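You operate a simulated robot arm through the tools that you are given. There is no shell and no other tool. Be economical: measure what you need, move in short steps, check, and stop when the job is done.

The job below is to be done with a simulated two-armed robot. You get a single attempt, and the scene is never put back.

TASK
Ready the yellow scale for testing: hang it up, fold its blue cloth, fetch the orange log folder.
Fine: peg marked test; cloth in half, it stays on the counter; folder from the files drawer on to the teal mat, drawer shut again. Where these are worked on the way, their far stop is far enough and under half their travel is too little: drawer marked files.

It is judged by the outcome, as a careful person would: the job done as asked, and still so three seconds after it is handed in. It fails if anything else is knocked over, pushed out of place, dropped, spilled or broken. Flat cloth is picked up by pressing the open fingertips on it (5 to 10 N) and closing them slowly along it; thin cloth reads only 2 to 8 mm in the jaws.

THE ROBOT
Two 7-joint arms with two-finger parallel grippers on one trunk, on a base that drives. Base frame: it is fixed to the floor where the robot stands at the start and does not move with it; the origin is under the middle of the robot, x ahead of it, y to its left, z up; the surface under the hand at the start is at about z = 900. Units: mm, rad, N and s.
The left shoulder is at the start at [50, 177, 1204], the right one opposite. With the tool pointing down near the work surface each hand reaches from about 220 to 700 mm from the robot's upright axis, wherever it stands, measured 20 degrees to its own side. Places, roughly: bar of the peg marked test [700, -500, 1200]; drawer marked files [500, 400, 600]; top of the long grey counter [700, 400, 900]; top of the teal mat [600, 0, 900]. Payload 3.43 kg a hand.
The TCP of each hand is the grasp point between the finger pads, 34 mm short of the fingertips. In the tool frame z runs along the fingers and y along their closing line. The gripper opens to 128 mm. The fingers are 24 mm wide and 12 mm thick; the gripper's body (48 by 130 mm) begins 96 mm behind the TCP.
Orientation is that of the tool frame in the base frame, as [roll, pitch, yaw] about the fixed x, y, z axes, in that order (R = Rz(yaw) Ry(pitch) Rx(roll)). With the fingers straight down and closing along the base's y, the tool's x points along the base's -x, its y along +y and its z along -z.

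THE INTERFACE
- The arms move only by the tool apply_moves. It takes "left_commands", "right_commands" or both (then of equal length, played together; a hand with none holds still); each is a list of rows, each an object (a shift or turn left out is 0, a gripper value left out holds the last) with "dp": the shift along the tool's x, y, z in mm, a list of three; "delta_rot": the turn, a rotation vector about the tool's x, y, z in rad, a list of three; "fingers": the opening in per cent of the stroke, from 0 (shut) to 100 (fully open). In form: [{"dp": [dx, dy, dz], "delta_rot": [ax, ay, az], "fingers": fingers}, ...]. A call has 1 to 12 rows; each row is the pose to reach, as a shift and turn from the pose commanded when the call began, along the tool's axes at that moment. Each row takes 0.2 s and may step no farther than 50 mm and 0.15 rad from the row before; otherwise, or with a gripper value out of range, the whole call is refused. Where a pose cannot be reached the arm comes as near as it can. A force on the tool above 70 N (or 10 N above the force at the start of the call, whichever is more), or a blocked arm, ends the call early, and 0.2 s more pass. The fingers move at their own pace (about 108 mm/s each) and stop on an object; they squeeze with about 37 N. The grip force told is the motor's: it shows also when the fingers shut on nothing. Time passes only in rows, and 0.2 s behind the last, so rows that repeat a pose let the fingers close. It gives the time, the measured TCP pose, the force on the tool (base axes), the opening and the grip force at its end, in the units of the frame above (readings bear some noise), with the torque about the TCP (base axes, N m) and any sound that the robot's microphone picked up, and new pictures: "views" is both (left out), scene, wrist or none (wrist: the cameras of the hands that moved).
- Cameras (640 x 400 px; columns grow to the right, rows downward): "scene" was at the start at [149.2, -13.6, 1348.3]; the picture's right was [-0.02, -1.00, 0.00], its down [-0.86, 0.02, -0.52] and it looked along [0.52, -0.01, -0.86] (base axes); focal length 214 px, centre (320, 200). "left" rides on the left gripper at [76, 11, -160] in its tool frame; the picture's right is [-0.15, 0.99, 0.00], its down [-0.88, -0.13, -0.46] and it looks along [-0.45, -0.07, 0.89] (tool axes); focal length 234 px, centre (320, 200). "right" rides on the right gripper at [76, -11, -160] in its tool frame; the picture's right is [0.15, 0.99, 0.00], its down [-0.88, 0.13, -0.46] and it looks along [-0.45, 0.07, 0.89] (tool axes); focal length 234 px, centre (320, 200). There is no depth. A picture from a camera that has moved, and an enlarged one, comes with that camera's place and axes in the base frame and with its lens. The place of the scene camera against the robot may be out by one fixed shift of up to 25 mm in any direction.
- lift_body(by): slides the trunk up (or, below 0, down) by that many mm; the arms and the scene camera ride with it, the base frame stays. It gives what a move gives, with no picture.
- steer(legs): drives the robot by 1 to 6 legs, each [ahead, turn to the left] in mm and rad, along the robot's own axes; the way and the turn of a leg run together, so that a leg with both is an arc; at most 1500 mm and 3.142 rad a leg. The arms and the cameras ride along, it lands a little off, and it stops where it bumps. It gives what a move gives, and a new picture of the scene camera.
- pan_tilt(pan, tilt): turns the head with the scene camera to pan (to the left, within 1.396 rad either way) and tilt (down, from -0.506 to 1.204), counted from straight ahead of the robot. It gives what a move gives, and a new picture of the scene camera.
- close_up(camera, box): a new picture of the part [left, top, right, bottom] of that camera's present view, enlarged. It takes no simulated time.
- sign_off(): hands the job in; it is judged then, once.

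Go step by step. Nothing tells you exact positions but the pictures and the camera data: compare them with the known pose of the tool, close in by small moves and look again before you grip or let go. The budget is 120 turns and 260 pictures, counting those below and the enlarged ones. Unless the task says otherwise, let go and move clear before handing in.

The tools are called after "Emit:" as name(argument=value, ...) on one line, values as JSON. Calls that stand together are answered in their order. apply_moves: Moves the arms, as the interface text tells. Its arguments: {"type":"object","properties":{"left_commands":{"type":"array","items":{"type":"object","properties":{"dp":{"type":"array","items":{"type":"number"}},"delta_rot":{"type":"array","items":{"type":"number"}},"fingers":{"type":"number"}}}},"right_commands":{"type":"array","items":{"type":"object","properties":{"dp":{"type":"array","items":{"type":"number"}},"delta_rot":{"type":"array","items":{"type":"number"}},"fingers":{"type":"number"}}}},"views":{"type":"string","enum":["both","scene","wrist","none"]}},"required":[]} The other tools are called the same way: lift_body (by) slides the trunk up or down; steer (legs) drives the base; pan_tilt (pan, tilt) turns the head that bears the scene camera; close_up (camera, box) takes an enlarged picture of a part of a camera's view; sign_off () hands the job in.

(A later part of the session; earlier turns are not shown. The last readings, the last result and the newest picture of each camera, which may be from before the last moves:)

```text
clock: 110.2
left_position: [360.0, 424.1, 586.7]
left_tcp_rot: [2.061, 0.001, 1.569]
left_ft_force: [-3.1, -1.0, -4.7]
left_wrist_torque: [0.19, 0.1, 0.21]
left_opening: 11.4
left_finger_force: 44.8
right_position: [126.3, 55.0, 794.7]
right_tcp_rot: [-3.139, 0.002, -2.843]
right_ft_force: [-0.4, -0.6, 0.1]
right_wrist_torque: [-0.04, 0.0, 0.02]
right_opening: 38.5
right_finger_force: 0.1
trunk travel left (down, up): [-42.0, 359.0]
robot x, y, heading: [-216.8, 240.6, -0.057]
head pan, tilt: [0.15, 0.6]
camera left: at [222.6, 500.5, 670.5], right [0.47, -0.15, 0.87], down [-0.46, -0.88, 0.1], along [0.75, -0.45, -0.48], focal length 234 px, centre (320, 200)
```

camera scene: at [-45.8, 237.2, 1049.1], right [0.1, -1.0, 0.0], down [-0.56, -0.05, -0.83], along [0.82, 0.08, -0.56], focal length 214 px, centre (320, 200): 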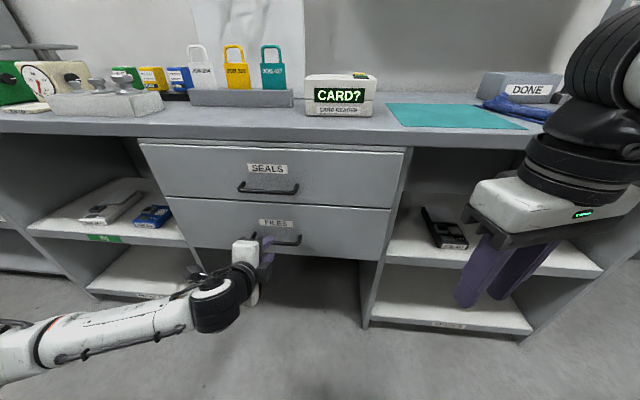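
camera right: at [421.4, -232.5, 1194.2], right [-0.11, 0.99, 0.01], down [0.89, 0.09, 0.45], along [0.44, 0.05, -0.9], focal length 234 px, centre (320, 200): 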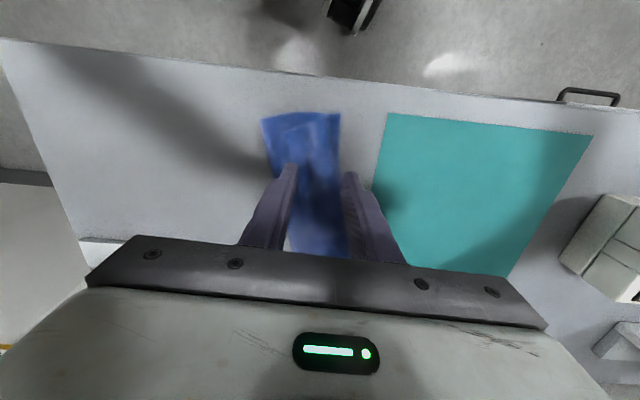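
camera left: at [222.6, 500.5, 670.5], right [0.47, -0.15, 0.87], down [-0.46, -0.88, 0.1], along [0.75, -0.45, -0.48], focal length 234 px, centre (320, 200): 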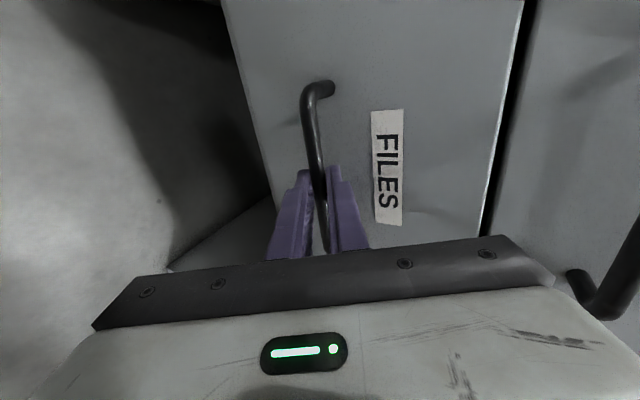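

Gripped on the 11 mm bar. Pull straight out, first 60 mm.

Emit:
apply_moves(left_commands=[{"dp": [0, -9.3, -17.7]}, {"dp": [0, -18.6, -35.4]}, {"dp": [0, -28, -53]}], views="scene")

```text
clock: 111.0
left_position: [298.5, 424.8, 586.3]
left_tcp_rot: [2.063, -0.001, 1.574]
left_ft_force: [-0.8, 3.2, -17.4]
left_wrist_torque: [-0.46, 0.23, -0.88]
left_opening: 11.5
left_finger_force: 45.2
right_position: [126.4, 54.8, 794.4]
right_tcp_rot: [-3.139, 0.004, -2.843]
right_ft_force: [-0.1, 0.1, 0.5]
right_wrist_torque: [-0.01, 0.02, 0.01]
right_opening: 38.4
right_finger_force: 0.0
trunk travel left (down, up): [-42.0, 359.0]
robot x, y, heading: [-210.8, 241.3, -0.058]
head pan, tilt: [0.15, 0.6]
camera scene: at [-44.7, 237.9, 1048.7], right [0.1, -1.0, 0.0], down [-0.56, -0.06, -0.82], along [0.82, 0.08, -0.57], focal length 214 px, centre (320, 200)
```

scene: 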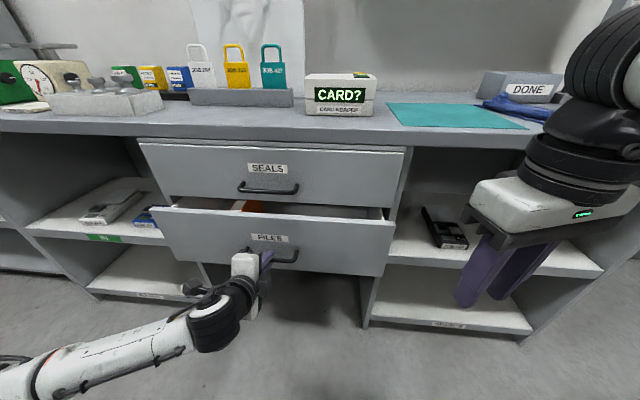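

It opens. Continue pulling, about 190 mm more.

Emit:
apply_moves(left_commands=[{"dp": [0, -9.3, -17.7]}, {"dp": [0, -18.6, -35.4]}, {"dp": [0, -28, -53]}, {"dp": [0, -37.3, -70.8]}, {"dp": [0, -46.6, -88.5]}, {"dp": [0, -56, -106]}, {"dp": [0, -65, -124]}, {"dp": [0, -74.5, -141.6]}, {"dp": [0, -84, -159]}, {"dp": [0, -88.5, -168]}], views="scene")

```text
clock: 112.8
left_position: [158.6, 419.8, 584.1]
left_tcp_rot: [1.991, 0.002, 1.59]
left_ft_force: [-0.3, -1.0, 12.3]
left_wrist_torque: [0.79, -0.14, -0.06]
left_opening: 11.5
left_finger_force: 45.0
left hand out of reach, approached as far as the arm can: row 6, 7, 8, 9
right_position: [124.6, 54.9, 796.2]
right_tcp_rot: [3.141, 0.004, -2.843]
right_ft_force: [-0.3, 0.9, 0.2]
right_wrist_torque: [0.04, 0.01, -0.02]
right_opening: 38.4
right_finger_force: 0.0
trunk travel left (down, up): [-42.0, 359.0]
robot x, y, heading: [-211.1, 242.0, -0.051]
head pan, tilt: [0.15, 0.6]
stopped in row 9 (left hand): the force on the tool passed its limit at 77 N (the readings are from after the stop); the commanded pose is now the measured one
camera scene: at [-46.0, 237.3, 1048.6], right [0.1, -1.0, 0.0], down [-0.56, -0.05, -0.83], along [0.82, 0.08, -0.56], focal length 214 px, centre (320, 200)
```

scene: 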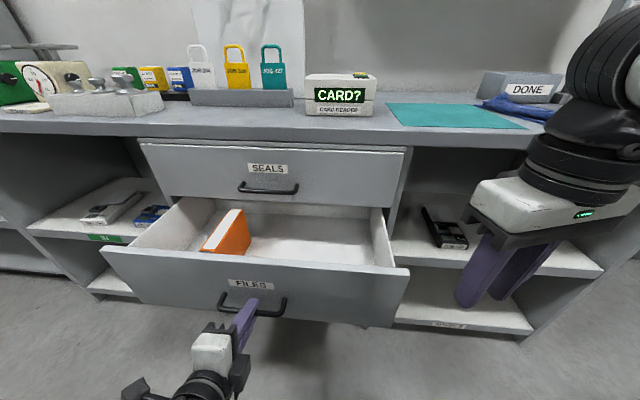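

About 200 mm open; the arm, not clearly the drawer, ran out of reach. The orange folder stands at the left. I pull farther by easing the base back.

Emit:
steer(legs=[[-60, 0]])

```text
clock: 113.8
left_position: [98.3, 419.5, 584.0]
left_tcp_rot: [1.993, 0.008, 1.584]
left_ft_force: [0.1, -23.6, 20.1]
left_wrist_torque: [0.92, -0.24, 0.15]
left_opening: 11.4
left_finger_force: 45.2
right_position: [66.1, 57.3, 794.6]
right_tcp_rot: [3.141, 0.006, -2.844]
right_ft_force: [0.4, -0.3, -0.9]
right_wrist_torque: [0.01, 0.0, 0.01]
right_opening: 38.1
right_finger_force: 0.1
trunk travel left (down, up): [-42.0, 359.0]
robot x, y, heading: [-272.8, 247.1, -0.048]
head pan, tilt: [0.15, 0.6]
camera scene: at [-105.2, 239.4, 1049.4], right [0.1, -1.0, 0.0], down [-0.56, -0.05, -0.83], along [0.82, 0.08, -0.56], focal length 214 px, centre (320, 200)
```

scene: 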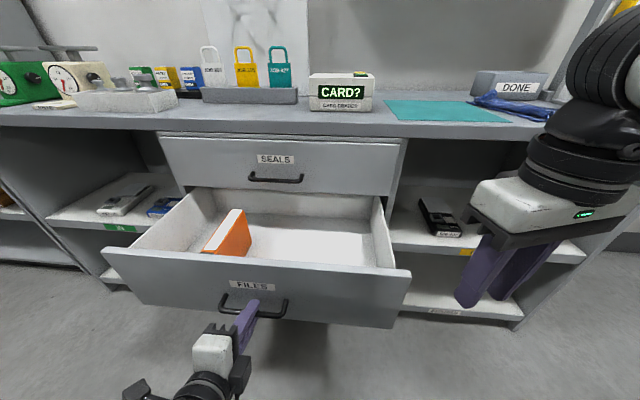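

More travel. Another 50 mm.

Emit:
steer(legs=[[-50, 0]])

```text
clock: 114.7
left_position: [48.7, 418.8, 583.3]
left_tcp_rot: [1.991, 0.013, 1.576]
left_ft_force: [-0.4, -26.1, 4.6]
left_wrist_torque: [1.02, -0.02, -0.24]
left_opening: 11.9
left_finger_force: 45.4
right_position: [18.2, 59.9, 796.0]
right_tcp_rot: [3.142, 0.002, -2.841]
right_ft_force: [0.0, 0.7, 0.1]
right_wrist_torque: [-0.01, 0.01, -0.03]
right_opening: 38.4
right_finger_force: 0.1
trunk travel left (down, up): [-42.0, 359.0]
robot x, y, heading: [-321.5, 252.2, -0.052]
head pan, tilt: [0.15, 0.6]
camera scene: at [-154.6, 242.3, 1049.2], right [0.1, -1.0, 0.0], down [-0.56, -0.05, -0.83], along [0.82, 0.08, -0.56], focal length 214 px, centre (320, 200)
```

scene: 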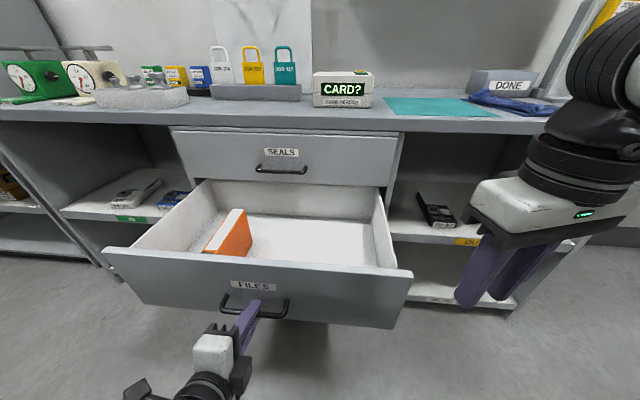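

310 mm open; the folder is well exposed. I let go of the handle and back off, then look closely.

Emit:
apply_moves(left_commands=[{"fingers": 20}, {"fingers": 32}, {"dp": [0, 0, -20]}, {"dp": [0, 0, -50]}, {"dp": [0, 0, -70]}], views="none")

Emit:
close_up(camera="scene", box=[140, 170, 300, 290])

```text
clock: 115.9
left_position: [18.4, 418.8, 578.9]
left_tcp_rot: [1.947, -0.004, 1.603]
left_ft_force: [0.7, 0.0, 0.2]
left_wrist_torque: [-0.04, 0.02, -0.02]
left_opening: 41.0
left_finger_force: 0.1
left hand out of reach, approached as far as the arm can: row 3, 4, 5
right_position: [17.5, 60.6, 796.0]
right_tcp_rot: [-3.141, 0.005, -2.841]
right_ft_force: [-1.3, 0.5, -0.5]
right_wrist_torque: [-0.01, 0.01, 0.02]
right_opening: 38.5
right_finger_force: 0.0
trunk travel left (down, up): [-42.0, 359.0]
robot x, y, heading: [-322.7, 249.2, -0.046]
head pan, tilt: [0.15, 0.6]
```

```text
3.33 times, centred on (220, 230) of scene
camera zoom: at [-154.3, 243.4, 1049.1], right [0.1, -1.0, 0.0], down [-0.56, -0.06, -0.83], along [0.82, 0.08, -0.56], focal length 715 px, centre (653, 100)
```

zoom: 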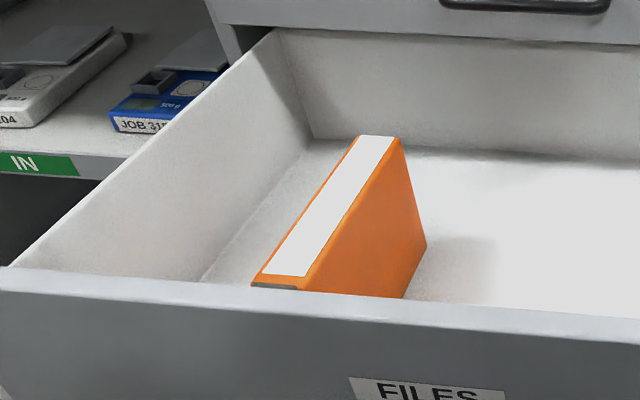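

The folder stands on edge: x 148-318, y 512-547, top at about z 660. I raise the hand and turn it to point down.

Emit:
apply_moves(left_commands=[{"dp": [0, 30, -15]}, {"dp": [0, 60, -25], "delta_rot": [0.149, 0, 0]}, {"dp": [5, 90, -35], "delta_rot": [0.298, 0, 0]}, {"dp": [10, 120, -45], "delta_rot": [0.447, 0, 0]}, {"dp": [15, 145, -47], "delta_rot": [0.596, 0, 0]}, {"dp": [20, 165, -47], "delta_rot": [0.745, 0, 0]}, {"dp": [25, 175, -47], "delta_rot": [0.894, 0, 0]}, {"dp": [30, 175, -47], "delta_rot": [1.043, 0, 0]}, {"dp": [40, 175, -47], "delta_rot": [1.19, 0, 0]}, {"dp": [40, 175, -47], "delta_rot": [1.19, 0, 0]}], views="none")

```text
clock: 116.6
left_position: [29.8, 429.1, 569.5]
left_tcp_rot: [2.074, -0.215, 1.544]
left_ft_force: [1.5, -2.0, 34.3]
left_wrist_torque: [-0.56, -1.04, -0.06]
left_opening: 57.9
left_finger_force: 14.8
left hand out of reach, approached as far as the arm can: row 1, 2, 3
right_position: [16.5, 59.4, 796.4]
right_tcp_rot: [-3.139, 0.006, -2.843]
right_ft_force: [-0.5, 0.2, 0.9]
right_wrist_torque: [-0.01, -0.02, -0.03]
right_opening: 38.7
right_finger_force: 0.0
trunk travel left (down, up): [-42.0, 359.0]
robot x, y, heading: [-323.4, 250.2, -0.052]
head pan, tilt: [0.15, 0.6]
stopped in row 3 (left hand): the arm was blocked; the commanded pose is now the measured one
```

The hand caught on something. I look before moving.

Emit:
close_up(camera="left", box=[0, 0, 640, 400])

Emit:
pan_tilt(pan=0.3, tilt=0.95)

```text
1.00 times, centred on (320, 200) of left (not enlarged: the box is as wide or as high as the picture)
camera zoom: at [-104.6, 488.5, 671.0], right [0.47, -0.34, 0.81], down [-0.48, -0.87, -0.08], along [0.74, -0.36, -0.57], focal length 234 px, centre (320, 200)
```

zoom: 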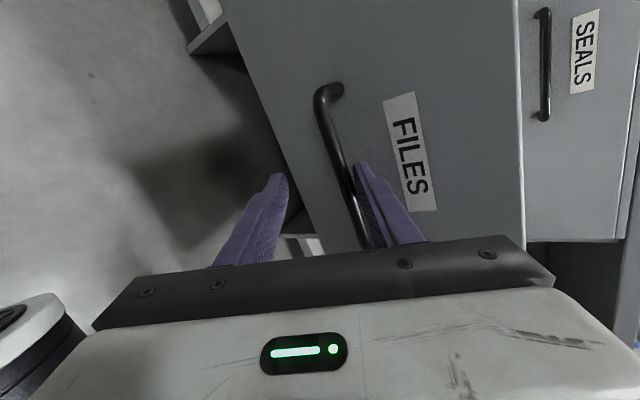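

```text
clock: 117.4
left_position: [27.5, 429.2, 567.2]
left_tcp_rot: [2.081, -0.222, 1.543]
left_ft_force: [6.3, -3.9, 34.4]
left_wrist_torque: [-0.56, -0.74, -0.04]
left_opening: 60.0
left_finger_force: 16.3
right_position: [15.6, 60.2, 796.4]
right_tcp_rot: [-3.141, 0.004, -2.843]
right_ft_force: [-1.1, 0.3, 0.6]
right_wrist_torque: [-0.01, 0.06, 0.01]
right_opening: 38.2
right_finger_force: 0.1
trunk travel left (down, up): [-42.0, 359.0]
robot x, y, heading: [-322.3, 250.7, -0.05]
head pan, tilt: [0.3, 0.949]
camera scene: at [-173.2, 251.6, 1021.1], right [0.25, -0.97, 0.0], down [-0.79, -0.2, -0.58], along [0.57, 0.14, -0.81], focal length 214 px, centre (320, 200)
```

scene: 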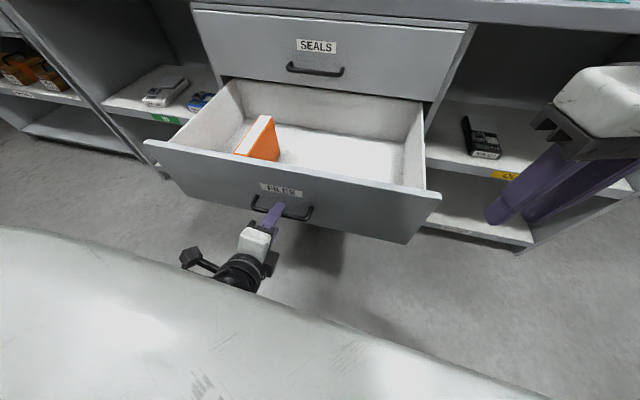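

The bar is still between the fingers with the upper finger bearing on it. I lift the trunk 8 mm to relieve it, then back the base straight out.

Emit:
lift_body(by=8)

Emit:
steer(legs=[[-70, 0]])

```text
clock: 118.0
left_position: [29.3, 431.4, 571.4]
left_tcp_rot: [2.092, -0.225, 1.542]
left_ft_force: [20.8, -6.4, 16.1]
left_wrist_torque: [-0.15, -0.14, 0.23]
left_opening: 55.2
left_finger_force: 12.3
right_position: [18.2, 59.5, 804.3]
right_tcp_rot: [-3.141, 0.004, -2.841]
right_ft_force: [0.4, 0.5, 1.1]
right_wrist_torque: [0.02, 0.01, 0.0]
right_opening: 38.3
right_finger_force: 0.0
trunk travel left (down, up): [-50.0, 351.0]
robot x, y, heading: [-323.7, 252.2, -0.05]
head pan, tilt: [0.3, 0.949]
```

```text
clock: 119.0
left_position: [-42.2, 434.3, 568.9]
left_tcp_rot: [2.105, -0.227, 1.54]
left_ft_force: [-0.2, -0.5, 0.4]
left_wrist_torque: [0.02, 0.03, 0.0]
left_opening: 41.1
left_finger_force: 0.1
right_position: [-50.7, 64.4, 803.5]
right_tcp_rot: [-3.139, 0.002, -2.842]
right_ft_force: [0.6, 0.3, -0.3]
right_wrist_torque: [-0.01, 0.01, 0.0]
right_opening: 38.6
right_finger_force: 0.1
trunk travel left (down, up): [-50.0, 351.0]
robot x, y, heading: [-395.0, 255.6, -0.049]
head pan, tilt: [0.3, 0.949]
camera scene: at [-240.6, 256.0, 1028.7], right [0.25, -0.97, 0.0], down [-0.79, -0.2, -0.58], along [0.56, 0.14, -0.81], focal length 214 px, centre (320, 200)
```

scene: 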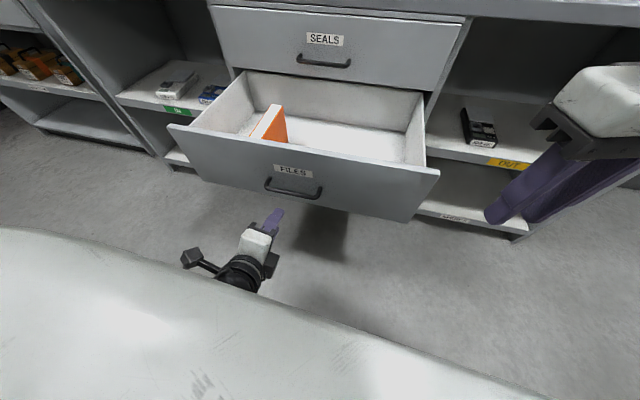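

Free. Now raise the hand while turning it down.

Emit:
apply_moves(left_commands=[{"dp": [0, 20, 0], "delta_rot": [0.1, 0, 0]}, {"dp": [0, 45, 0], "delta_rot": [0.2, 0, 0]}, {"dp": [0, 70, 0], "delta_rot": [0.34, 0, 0]}, {"dp": [0, 95, 0], "delta_rot": [0.48, 0, 0]}, {"dp": [0, 120, 10], "delta_rot": [0.62, 0, 0]}, {"dp": [0, 145, 10], "delta_rot": [0.76, 0, 0]}, {"dp": [0, 170, 10], "delta_rot": [0.9, 0, 0]}, {"dp": [0, 190, 10], "delta_rot": [1.03, 0, 0]}, {"dp": [0, 190, 10], "delta_rot": [1.03, 0, 0]}], views="scene")

```text
clock: 121.0
left_position: [59.6, 396.2, 722.0]
left_tcp_rot: [3.136, -0.225, 1.539]
left_ft_force: [0.4, -1.2, -0.8]
left_wrist_torque: [0.01, -0.02, 0.0]
left_opening: 40.8
left_finger_force: 0.0
left hand out of reach, approached as far as the arm can: row 1, 2, 3, 4
right_position: [-50.6, 64.6, 803.5]
right_tcp_rot: [-3.138, 0.002, -2.842]
right_ft_force: [-0.5, 0.8, 0.1]
right_wrist_torque: [0.02, 0.04, 0.02]
right_opening: 38.5
right_finger_force: 0.1
trunk travel left (down, up): [-50.0, 351.0]
robot x, y, heading: [-394.4, 253.3, -0.05]
head pan, tilt: [0.3, 0.949]
camera scene: at [-240.7, 256.0, 1028.7], right [0.25, -0.97, 0.0], down [-0.79, -0.2, -0.58], along [0.56, 0.14, -0.81], focal length 214 px, centre (320, 200)
```

scene: 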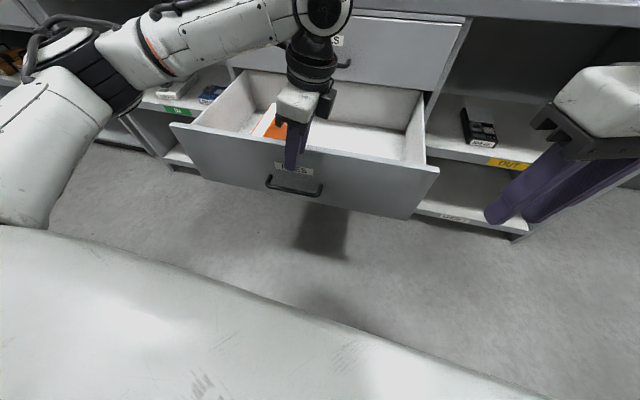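

Pointing down now. I level it, raise, then turn it to close along y.

Emit:
apply_moves(left_commands=[{"dp": [0, 0, -30], "delta_rot": [0, -0.11, 0]}, {"dp": [0, 0, -60], "delta_rot": [0, -0.225, 0]}, {"dp": [0, 0, -60], "delta_rot": [0, -0.225, 0]}], views="none")

Emit:
apply_moves(left_commands=[{"dp": [10, 10, 0], "delta_rot": [0, 0, -0.145], "fingers": 60}, {"dp": [20, 20, 0], "delta_rot": [0, 0, -0.29]}, {"dp": [30, 30, 0], "delta_rot": [0, 0, -0.435]}, {"dp": [45, 45, 0], "delta_rot": [0, 0, -0.58]}, {"dp": [60, 60, 0], "delta_rot": [0, 0, -0.725]}, {"dp": [75, 75, 0], "delta_rot": [0, 0, -0.87]}, {"dp": [90, 90, 0], "delta_rot": [0, 0, -1.015]}, {"dp": [105, 110, 0], "delta_rot": [0, 0, -1.16]}, {"dp": [120, 130, 0], "delta_rot": [0, 0, -1.305]}, {"dp": [130, 150, 0], "delta_rot": [0, 0, -1.45]}, {"dp": [135, 170, 0], "delta_rot": [0, 0, -1.6]}, {"dp": [135, 170, 0], "delta_rot": [0, 0, -1.6]}], views="both")

```text
clock: 121.8
left_position: [57.3, 383.1, 782.0]
left_tcp_rot: [3.134, 0.002, 1.538]
left_ft_force: [-0.3, -0.1, 0.7]
left_wrist_torque: [-0.01, 0.02, -0.03]
left_opening: 40.9
left_finger_force: 0.0
right_position: [-51.4, 64.5, 803.5]
right_tcp_rot: [-3.14, 0.003, -2.842]
right_ft_force: [0.2, 0.0, -0.1]
right_wrist_torque: [-0.01, 0.0, 0.04]
right_opening: 38.6
right_finger_force: 0.2
trunk travel left (down, up): [-50.0, 351.0]
robot x, y, heading: [-389.2, 255.0, -0.054]
head pan, tilt: [0.3, 0.949]
```

```text
clock: 124.4
left_position: [236.2, 513.8, 782.0]
left_tcp_rot: [3.142, 0.006, 3.139]
left_ft_force: [-0.4, 0.4, -0.2]
left_wrist_torque: [0.0, -0.03, -0.03]
left_opening: 76.6
left_finger_force: 0.1
right_position: [-51.2, 63.7, 803.6]
right_tcp_rot: [-3.139, 0.003, -2.84]
right_ft_force: [-0.2, -0.2, -0.4]
right_wrist_torque: [-0.01, 0.01, 0.01]
right_opening: 38.2
right_finger_force: 0.1
trunk travel left (down, up): [-50.0, 351.0]
robot x, y, heading: [-394.3, 250.6, -0.053]
head pan, tilt: [0.3, 0.949]
camera scene: at [-240.7, 256.0, 1028.7], right [0.25, -0.97, 0.0], down [-0.79, -0.2, -0.58], along [0.56, 0.14, -0.81], focal length 214 px, centre (320, 200)
camera left: at [157.5, 526.0, 941.3], right [0.15, 0.99, 0.0], down [0.88, -0.13, 0.46], along [0.46, -0.07, -0.89], focal length 234 px, centre (320, 200)
```

scene: 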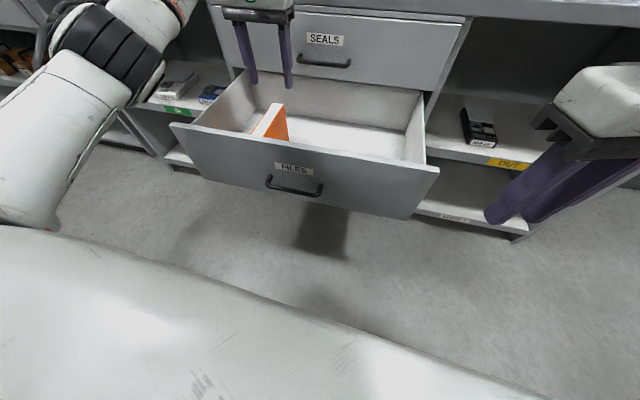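
left: 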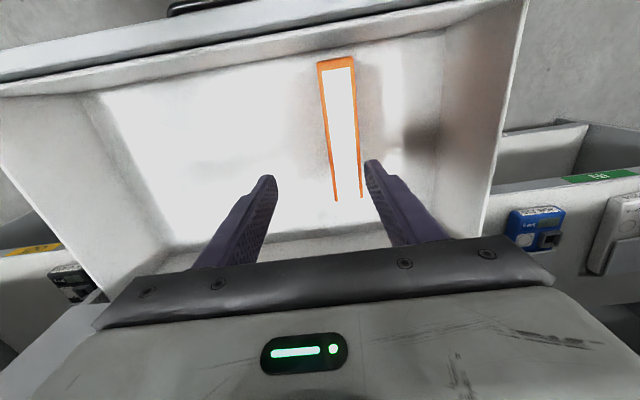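

Folder centre works out to about (228,544). I move over it and descend part way to verify height.

Emit:
apply_moves(left_commands=[{"dp": [4, 15, 10]}, {"dp": [8, 30, 30]}, {"dp": [8, 30, 62]}, {"dp": [8, 30, 62]}], views="both")

Emit:
close_up(camera="scene", box=[190, 50, 330, 150])

```text
clock: 125.4
left_position: [228.5, 543.1, 718.5]
left_tcp_rot: [3.141, 0.006, 3.138]
left_ft_force: [0.5, -0.2, 0.1]
left_wrist_torque: [0.01, 0.04, 0.01]
left_opening: 76.6
left_finger_force: 0.0
right_position: [-51.4, 64.4, 803.4]
right_tcp_rot: [-3.139, 0.004, -2.841]
right_ft_force: [0.8, -0.4, 0.7]
right_wrist_torque: [-0.01, -0.03, 0.01]
right_opening: 38.3
right_finger_force: 0.0
trunk travel left (down, up): [-50.0, 351.0]
robot x, y, heading: [-390.5, 252.2, -0.053]
head pan, tilt: [0.3, 0.949]
camera scene: at [-240.6, 256.1, 1028.7], right [0.25, -0.97, 0.0], down [-0.79, -0.2, -0.58], along [0.56, 0.14, -0.81], focal length 214 px, centre (320, 200)
camera left: at [149.6, 556.1, 878.1], right [0.15, 0.99, 0.0], down [0.88, -0.13, 0.46], along [0.46, -0.07, -0.89], focal length 234 px, centre (320, 200)
```

scene: 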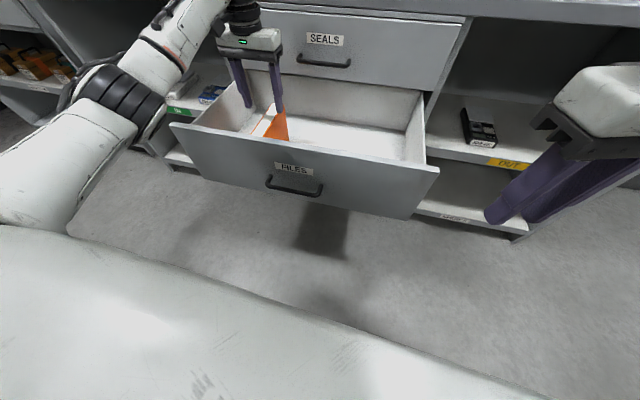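
left: 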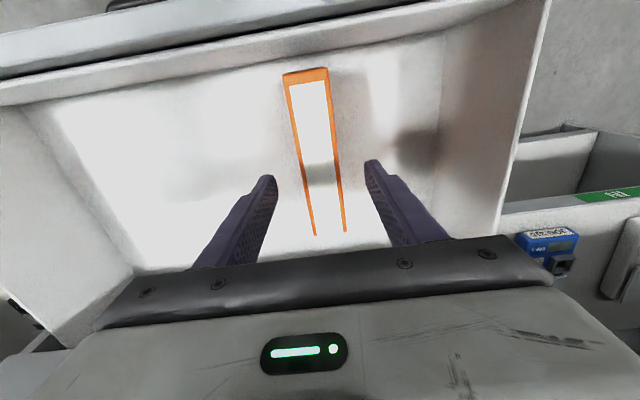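

```text
4.00 times, centred on (260, 100) of scene
camera zoom: at [-240.6, 256.1, 1028.7], right [0.25, -0.97, 0.0], down [-0.79, -0.2, -0.58], along [0.56, 0.14, -0.81], focal length 858 px, centre (560, 600)
```

zoom: 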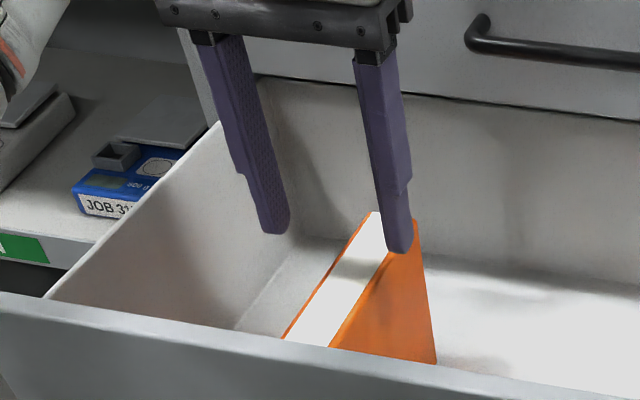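

Top is at about z 668, centre y 544. I descend astride it and close.

Emit:
apply_moves(left_commands=[{"dp": [2, 1, 25]}, {"dp": [2, 1, 50]}, {"dp": [2, 1, 76]}, {"dp": [2, 1, 76], "fingers": 40}, {"dp": [2, 1, 76], "fingers": 25}, {"dp": [2, 1, 76], "fingers": 15}, {"dp": [2, 1, 76], "fingers": 15}], views="wrist")

```text
clock: 127.0
left_position: [224.7, 542.2, 644.1]
left_tcp_rot: [3.139, 0.006, 3.138]
left_ft_force: [0.9, 2.5, 0.9]
left_wrist_torque: [0.09, -0.29, 0.15]
left_opening: 39.9
left_finger_force: 37.2
right_position: [-50.7, 63.0, 804.3]
right_tcp_rot: [-3.139, 0.003, -2.842]
right_ft_force: [-0.2, 0.9, 0.1]
right_wrist_torque: [0.0, 0.02, 0.05]
right_opening: 38.4
right_finger_force: 0.0
trunk travel left (down, up): [-50.0, 351.0]
robot x, y, heading: [-392.9, 254.9, -0.047]
head pan, tilt: [0.3, 0.949]
camera left: at [146.8, 554.6, 802.8], right [0.15, 0.99, 0.0], down [0.88, -0.13, 0.46], along [0.46, -0.07, -0.89], focal length 234 px, centre (320, 200)
```

left: 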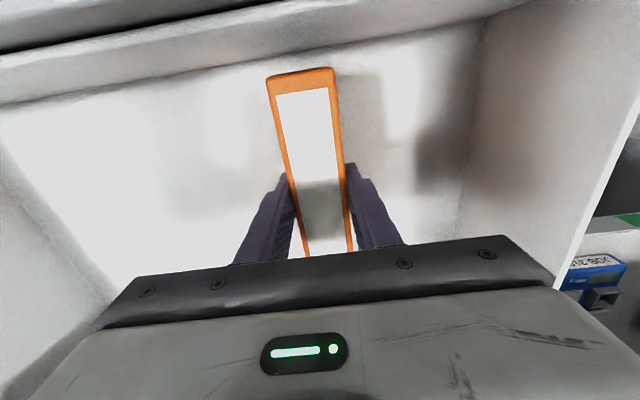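

Folder held (40 mm). I lift it out and draw it back toward me, so the right hand can push the drawer shut.

Emit:
apply_moves(left_commands=[{"dp": [0, 0, -15]}, {"dp": [0, 0, -60]}, {"dp": [0, 0, -105]}, {"dp": [0, 0, -150]}, {"dp": [0, 0, -190]}, {"dp": [40, 0, -200]}, {"dp": [85, 0, -200]}, {"dp": [130, 0, -200]}, {"dp": [175, 0, -200]}, {"dp": [215, 0, -200]}, {"dp": [240, 0, -200]}], views="scene")

```text
clock: 129.4
left_position: [-17.0, 543.7, 843.9]
left_tcp_rot: [-3.141, 0.007, 3.141]
left_ft_force: [-0.8, 0.2, -3.8]
left_wrist_torque: [-0.01, 0.02, -0.03]
left_opening: 39.8
left_finger_force: 37.1
right_position: [-51.6, 64.4, 804.6]
right_tcp_rot: [3.142, 0.002, -2.843]
right_ft_force: [-0.6, 0.4, 0.7]
right_wrist_torque: [0.0, 0.04, 0.03]
right_opening: 38.4
right_finger_force: 0.0
trunk travel left (down, up): [-50.0, 351.0]
robot x, y, heading: [-388.5, 258.6, -0.05]
head pan, tilt: [0.3, 0.949]
camera scene: at [-240.6, 256.2, 1028.7], right [0.25, -0.97, 0.0], down [-0.79, -0.2, -0.58], along [0.56, 0.14, -0.81], focal length 214 px, centre (320, 200)
```

scene: 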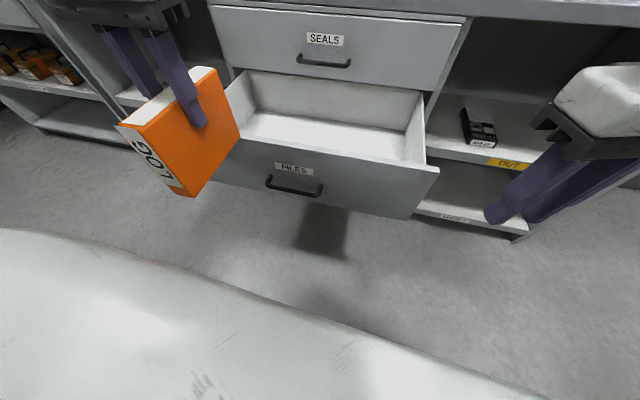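

The LOG folder is out. Now the right hand, fingers shut, goes down in front of the drawer face at y≈270.

Emit:
apply_moves(right_commands=[{"dp": [-28, 35, 0], "delta_rot": [0, 0, 0.1], "fingers": 0}, {"dp": [-55, 70, 0], "delta_rot": [0, 0, 0.2]}, {"dp": [-83, 105, 0], "delta_rot": [0, 0, 0.3]}, {"dp": [-110, 140, 0], "delta_rot": [0, 0, 0.3]}, {"dp": [-138, 173, 0], "delta_rot": [0, 0, 0.3]}, {"dp": [-138, 173, 45], "delta_rot": [0, 0, 0.3]}, {"dp": [-138, 173, 92], "delta_rot": [0, 0, 0.3]}, {"dp": [-138, 173, 138], "delta_rot": [0, 0, 0.3]}, {"dp": [-138, 173, 185], "delta_rot": [0, 0, 0.3]}, {"dp": [-138, 173, 185], "delta_rot": [0, 0, 0.3]}], views="both")

```text
clock: 131.6
left_position: [-17.8, 542.9, 843.6]
left_tcp_rot: [3.141, 0.007, 3.137]
left_ft_force: [-0.2, -0.4, -3.9]
left_wrist_torque: [0.01, 0.04, -0.01]
left_opening: 40.1
left_finger_force: 37.5
right_position: [31.9, 268.4, 616.7]
right_tcp_rot: [3.141, 0.005, -3.141]
right_ft_force: [0.3, 0.0, 0.6]
right_wrist_torque: [-0.02, 0.04, 0.02]
right_opening: 0.0
right_finger_force: 33.2
trunk travel left (down, up): [-50.0, 351.0]
robot x, y, heading: [-387.1, 255.6, -0.048]
head pan, tilt: [0.3, 0.949]
camera scene: at [-240.5, 256.1, 1028.7], right [0.25, -0.97, 0.0], down [-0.79, -0.2, -0.58], along [0.56, 0.14, -0.81], focal length 214 px, centre (320, 200)
camera right: at [-44.9, 257.0, 777.0], right [-0.15, 0.99, 0.0], down [0.88, 0.13, 0.46], along [0.45, 0.07, -0.89], focal length 234 px, centre (320, 200)
```

scene: 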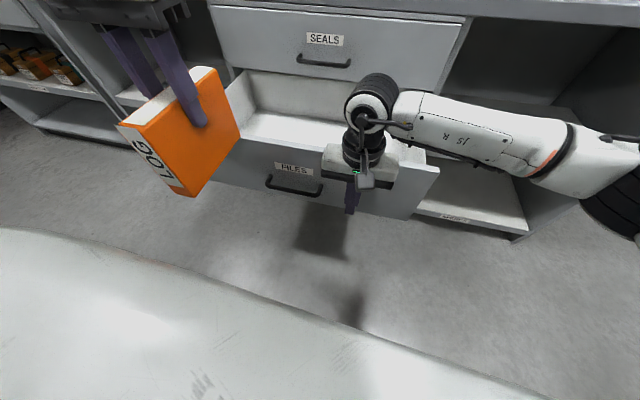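
right: 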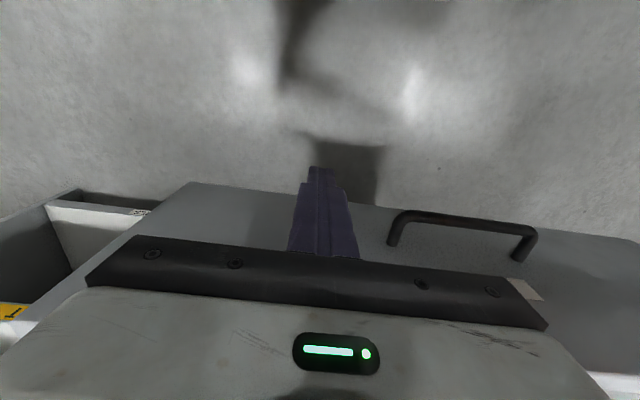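

A vertical hand would hit the SEALS drawer at the end, so I tilt it 45° so the fingertips lead, then push by driving.

Emit:
apply_moves(right_commands=[{"dp": [0, 0, 0], "delta_rot": [0, -0.14, 0]}, {"dp": [0, 0, 0], "delta_rot": [0, -0.28, 0]}, {"dp": [5, 0, 0], "delta_rot": [0, -0.42, 0]}, {"dp": [5, 0, 0], "delta_rot": [0, -0.56, 0]}, {"dp": [5, 0, 0], "delta_rot": [0, -0.7, 0]}, {"dp": [5, 0, 0], "delta_rot": [0, -0.83, 0]}, {"dp": [5, 0, 0], "delta_rot": [0, -0.83, 0]}], views="both")

```text
clock: 133.2
left_position: [-17.6, 542.7, 844.0]
left_tcp_rot: [-3.141, 0.007, 3.137]
left_ft_force: [0.2, 0.4, -3.2]
left_wrist_torque: [0.05, -0.01, -0.01]
left_opening: 39.5
left_finger_force: 37.0
right_position: [25.4, 270.3, 619.0]
right_tcp_rot: [3.14, 0.836, -3.141]
right_ft_force: [0.6, -0.5, 1.1]
right_wrist_torque: [-0.02, -0.02, 0.01]
right_opening: 0.1
right_finger_force: 32.8
trunk travel left (down, up): [-50.0, 351.0]
robot x, y, heading: [-389.2, 254.7, -0.052]
head pan, tilt: [0.3, 0.949]
camera scene: at [-240.6, 256.1, 1028.7], right [0.25, -0.97, 0.0], down [-0.79, -0.2, -0.58], along [0.56, 0.14, -0.81], focal length 214 px, centre (320, 200)
camera right: at [-143.7, 258.9, 670.8], right [-0.1, 0.99, -0.11], down [0.25, 0.13, 0.96], along [0.96, 0.07, -0.26], focal length 234 px, centre (320, 200)
```

scene: 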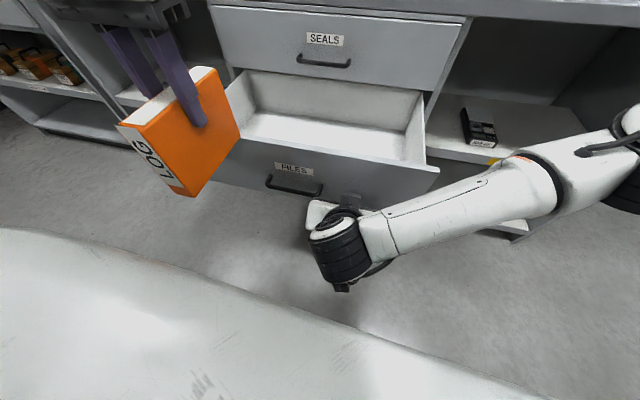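
right: 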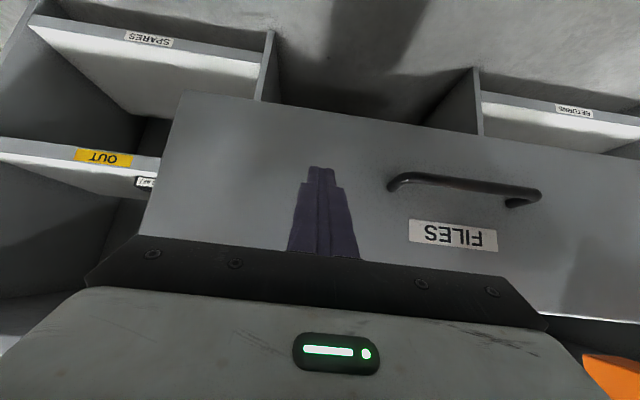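

Good line. To keep the right elbow clear of the counter I'll drive only part of the way and finish with the arm. Drive 170 mm.

Emit:
steer(legs=[[170, 0.03]])

```text
clock: 134.6
left_position: [144.1, 546.9, 843.5]
left_tcp_rot: [-3.141, 0.006, -3.119]
left_ft_force: [-0.5, 0.1, -2.7]
left_wrist_torque: [-0.03, 0.02, 0.01]
left_opening: 39.9
left_finger_force: 37.2
right_position: [193.6, 276.1, 618.5]
right_tcp_rot: [3.14, 0.833, -3.112]
right_ft_force: [-0.6, -0.1, 0.3]
right_wrist_torque: [0.02, 0.04, 0.01]
right_opening: 0.0
right_finger_force: 32.9
trunk travel left (down, up): [-50.0, 351.0]
robot x, y, heading: [-220.8, 245.8, -0.03]
head pan, tilt: [0.3, 0.949]
camera scene: at [-71.5, 253.9, 1028.7], right [0.27, -0.96, 0.0], down [-0.78, -0.22, -0.58], along [0.56, 0.16, -0.81], focal length 214 px, centre (320, 200)
```

scene: 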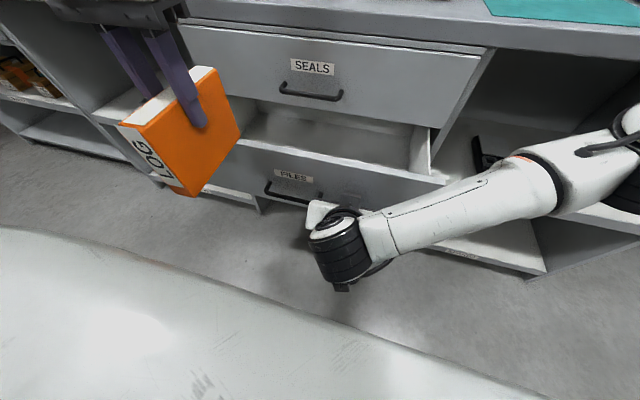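

The drawer follows. Now I extend the right arm to push it home.

Emit:
apply_moves(right_commands=[{"dp": [-17, 0, 18.5]}, {"dp": [-34, 0, 37]}, {"dp": [-51, 0, 55.5]}, {"dp": [-67, 0, 74]}, {"dp": [-84, 0, 92.5]}, {"dp": [-101, 0, 111]}, {"dp": [-111, 0, 122]}, {"dp": [-119, 0, 131]}], views="scene")

```text
clock: 136.4
left_position: [144.2, 546.7, 843.9]
left_tcp_rot: [3.141, 0.006, -3.119]
left_ft_force: [0.2, 0.3, -3.0]
left_wrist_torque: [-0.01, 0.0, 0.01]
left_opening: 39.9
left_finger_force: 36.9
right_position: [371.3, 280.9, 618.5]
right_tcp_rot: [3.141, 0.836, -3.113]
right_ft_force: [-0.1, -0.3, -0.3]
right_wrist_torque: [-0.02, -0.01, -0.01]
right_opening: 0.0
right_finger_force: 33.7
trunk travel left (down, up): [-50.0, 351.0]
robot x, y, heading: [-223.5, 247.8, -0.027]
head pan, tilt: [0.3, 0.949]
camera scene: at [-71.5, 253.9, 1028.7], right [0.27, -0.96, 0.0], down [-0.78, -0.22, -0.58], along [0.56, 0.16, -0.81], focal length 214 px, centre (320, 200)
```

scene: 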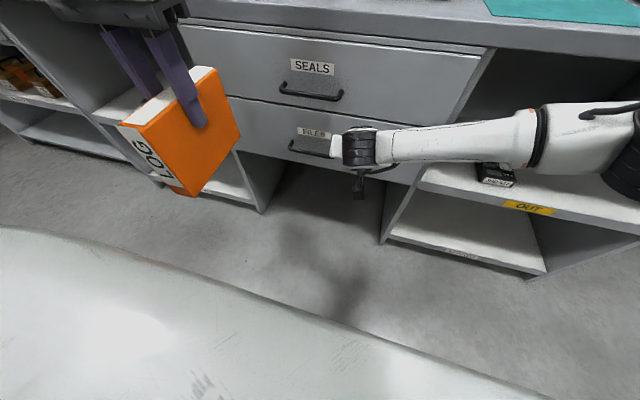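

Almost shut; push gently until it meets the stop.

Emit:
apply_moves(right_commands=[{"dp": [-4, 0, 4]}, {"dp": [-8, 0, 9]}, {"dp": [-12, 0, 13]}, {"dp": [-16, 0, 18]}, {"dp": [-20, 0, 22]}, {"dp": [-24, 0, 26]}], views="scene")

Emit:
close_up(camera="scene", box=[220, 40, 500, 220])

```text
clock: 137.1
left_position: [141.5, 547.3, 843.6]
left_tcp_rot: [3.141, 0.006, -3.118]
left_ft_force: [-0.1, 1.3, -2.2]
left_wrist_torque: [0.03, -0.03, 0.0]
left_opening: 40.0
left_finger_force: 37.5
right_position: [374.0, 283.6, 614.1]
right_tcp_rot: [-3.141, 0.817, -3.106]
right_ft_force: [-3.7, 1.5, 0.5]
right_wrist_torque: [-0.11, -0.29, -0.11]
right_opening: 0.0
right_finger_force: 32.8
trunk travel left (down, up): [-50.0, 351.0]
robot x, y, heading: [-221.8, 244.8, -0.024]
head pan, tilt: [0.3, 0.949]
stopped in row 3 (right hand): the force on the tool passed its limit at 77 N (the readings are from after the stop); the commanded pose is now the measured one
camera scene: at [-73.6, 253.3, 1028.8], right [0.27, -0.96, 0.0], down [-0.78, -0.22, -0.58], along [0.56, 0.16, -0.81], focal length 214 px, centre (320, 200)
```

scene: 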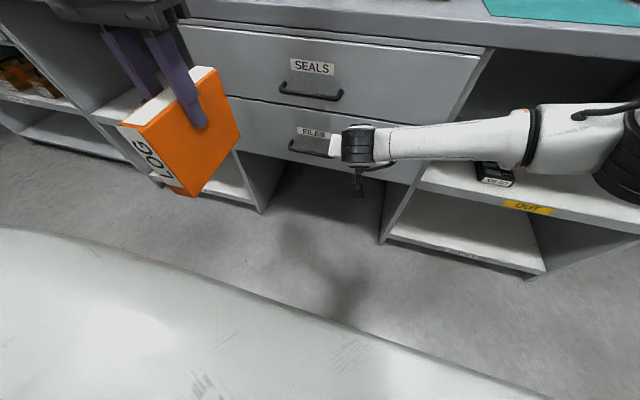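

```text
2.22 times, centred on (360, 130) of scene
camera zoom: at [-73.6, 253.3, 1028.8], right [0.27, -0.96, 0.0], down [-0.78, -0.22, -0.58], along [0.56, 0.16, -0.81], focal length 477 px, centre (231, 356)
```

zoom: 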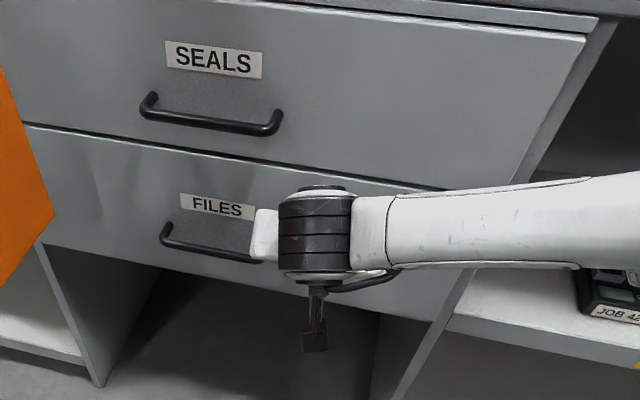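

The stop is met at 77 N: the drawer is shut and flush. I draw the right arm back.

Emit:
apply_moves(right_commands=[{"dp": [14, 0, -15]}, {"dp": [42, 0, -46]}, {"dp": [70, 0, -77]}, {"dp": [98, 0, -108]}, {"dp": [121, 0, -133]}], views="none")

Emit:
steer(legs=[[-180, 0]])

Emit:
lift_body(by=330)

Emit:
pan_tilt(pan=-0.2, tilt=0.9)

```text
clock: 138.3
left_position: [143.3, 547.7, 844.0]
left_tcp_rot: [3.141, 0.006, -3.119]
left_ft_force: [0.4, 0.6, -2.9]
left_wrist_torque: [0.03, 0.0, 0.01]
left_opening: 39.8
left_finger_force: 36.9
right_position: [193.9, 275.4, 617.6]
right_tcp_rot: [-3.139, 0.818, -3.113]
right_ft_force: [-0.2, 0.1, -0.1]
right_wrist_torque: [0.01, 0.01, 0.0]
right_opening: 0.1
right_finger_force: 33.4
trunk travel left (down, up): [-50.0, 351.0]
robot x, y, heading: [-223.7, 247.3, -0.024]
head pan, tilt: [0.3, 0.949]
```

```text
clock: 139.8
left_position: [-31.0, 549.4, 844.2]
left_tcp_rot: [3.141, 0.007, -3.122]
left_ft_force: [0.6, 0.0, -3.0]
left_wrist_torque: [0.04, 0.05, 0.04]
left_opening: 39.8
left_finger_force: 37.3
right_position: [19.2, 278.8, 617.3]
right_tcp_rot: [-3.138, 0.816, -3.114]
right_ft_force: [-0.2, -0.2, 0.1]
right_wrist_torque: [0.0, 0.02, -0.01]
right_opening: 0.0
right_finger_force: 32.8
trunk travel left (down, up): [-50.0, 351.0]
robot x, y, heading: [-400.1, 249.6, -0.03]
head pan, tilt: [0.3, 0.949]
camera scene: at [-247.4, 257.3, 1028.7], right [0.27, -0.96, 0.0], down [-0.78, -0.22, -0.58], along [0.56, 0.16, -0.81], focal length 214 px, centre (320, 200)
```

scene: 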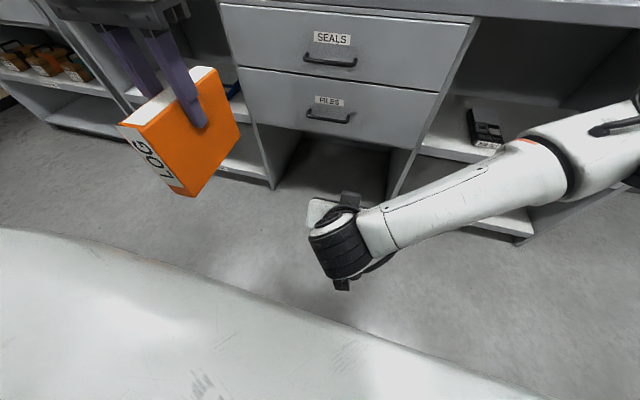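

```text
clock: 143.1
left_position: [-29.0, 549.6, 1172.2]
left_tcp_rot: [-3.141, 0.007, -3.122]
left_ft_force: [0.3, 0.3, -2.2]
left_wrist_torque: [-0.04, -0.01, -0.03]
left_opening: 39.8
left_finger_force: 36.6
right_position: [20.2, 279.8, 947.8]
right_tcp_rot: [-3.137, 0.816, -3.111]
right_ft_force: [0.1, 0.6, 0.1]
right_wrist_torque: [0.06, -0.04, 0.01]
right_opening: 0.0
right_finger_force: 33.0
trunk travel left (down, up): [-380.0, 21.0]
robot x, y, heading: [-401.8, 253.6, -0.024]
head pan, tilt: [0.3, 0.949]
```

```text
clock: 144.0
left_position: [-30.9, 550.5, 1173.2]
left_tcp_rot: [3.141, 0.007, -3.121]
left_ft_force: [0.5, 0.0, -3.5]
left_wrist_torque: [0.01, -0.02, 0.03]
left_opening: 39.6
left_finger_force: 37.0
right_position: [19.4, 278.8, 946.9]
right_tcp_rot: [-3.138, 0.816, -3.114]
right_ft_force: [0.6, 0.1, 0.2]
right_wrist_torque: [-0.02, 0.01, 0.01]
right_opening: 0.2
right_finger_force: 33.3
trunk travel left (down, up): [-380.0, 21.0]
robot x, y, heading: [-398.2, 253.2, -0.028]
head pan, tilt: [-0.201, 0.901]
camera scene: at [-243.8, 220.8, 1362.3], right [-0.22, -0.97, 0.0], down [-0.76, 0.18, -0.62], along [0.61, -0.14, -0.78], focal length 214 px, centre (320, 200)
```

scene: 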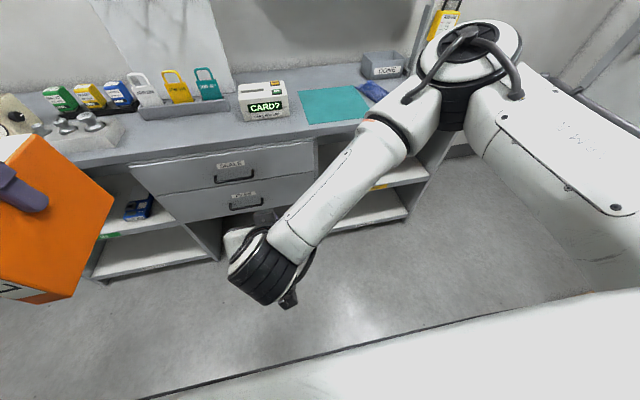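

Drawer shut, trunk up. I bring the right hand back to its own side, then drive over to the mat.

Emit:
apply_moves(right_commands=[{"dp": [-14, -38, -17], "delta_rot": [0, 0.14, 0]}, {"dp": [-28, -76, -34], "delta_rot": [0, 0.28, 0]}, {"dp": [-42, -114, -51], "delta_rot": [0, 0.42, 0]}, {"dp": [-56, -152, -68], "delta_rot": [0, 0.56, 0]}, {"dp": [-70, -190, -85], "delta_rot": [0, 0.7, 0]}, {"dp": [-83, -230, -102], "delta_rot": [0, 0.82, 0]}, {"dp": [-83, -230, -102], "delta_rot": [0, 0.82, 0]}], views="none")

Emit:
steer(legs=[[0, -1.01], [490, 0], [0, 1.04], [140, 0]])

```text
clock: 145.6
left_position: [-31.1, 549.9, 1174.1]
left_tcp_rot: [3.141, 0.006, -3.12]
left_ft_force: [0.0, 0.2, -3.9]
left_wrist_torque: [0.01, 0.02, -0.01]
left_opening: 39.9
left_finger_force: 37.7
right_position: [10.4, 51.6, 1078.8]
right_tcp_rot: [-3.14, -0.005, -3.114]
right_ft_force: [0.5, 0.6, 0.4]
right_wrist_torque: [0.0, 0.03, 0.02]
right_opening: 0.0
right_finger_force: 33.0
trunk travel left (down, up): [-380.0, 21.0]
robot x, y, heading: [-402.1, 251.1, -0.026]
head pan, tilt: [-0.201, 0.901]
```

```text
clock: 154.5
left_position: [358.3, 158.6, 1173.2]
left_tcp_rot: [3.141, 0.005, -3.07]
left_ft_force: [0.1, -1.0, -3.6]
left_wrist_torque: [-0.02, 0.01, 0.01]
left_opening: 39.9
left_finger_force: 36.8
right_position: [425.7, -337.0, 1077.6]
right_tcp_rot: [-3.139, -0.003, -3.061]
right_ft_force: [0.8, 0.1, 0.1]
right_wrist_torque: [0.06, 0.07, 0.03]
right_opening: 0.0
right_finger_force: 33.2
trunk travel left (down, up): [-380.0, 21.0]
robot x, y, heading: [9.8, -158.7, 0.023]
head pan, tilt: [-0.201, 0.901]
camera scene: at [162.5, -181.2, 1362.2], right [-0.17, -0.98, 0.0], down [-0.77, 0.14, -0.62], along [0.61, -0.11, -0.78], focal length 214 px, centre (320, 200)
```

scene: 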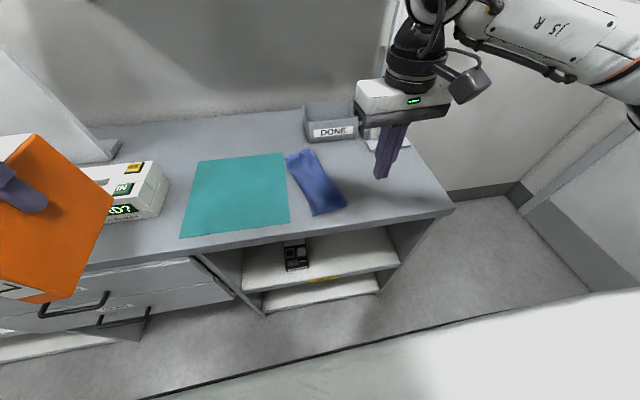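

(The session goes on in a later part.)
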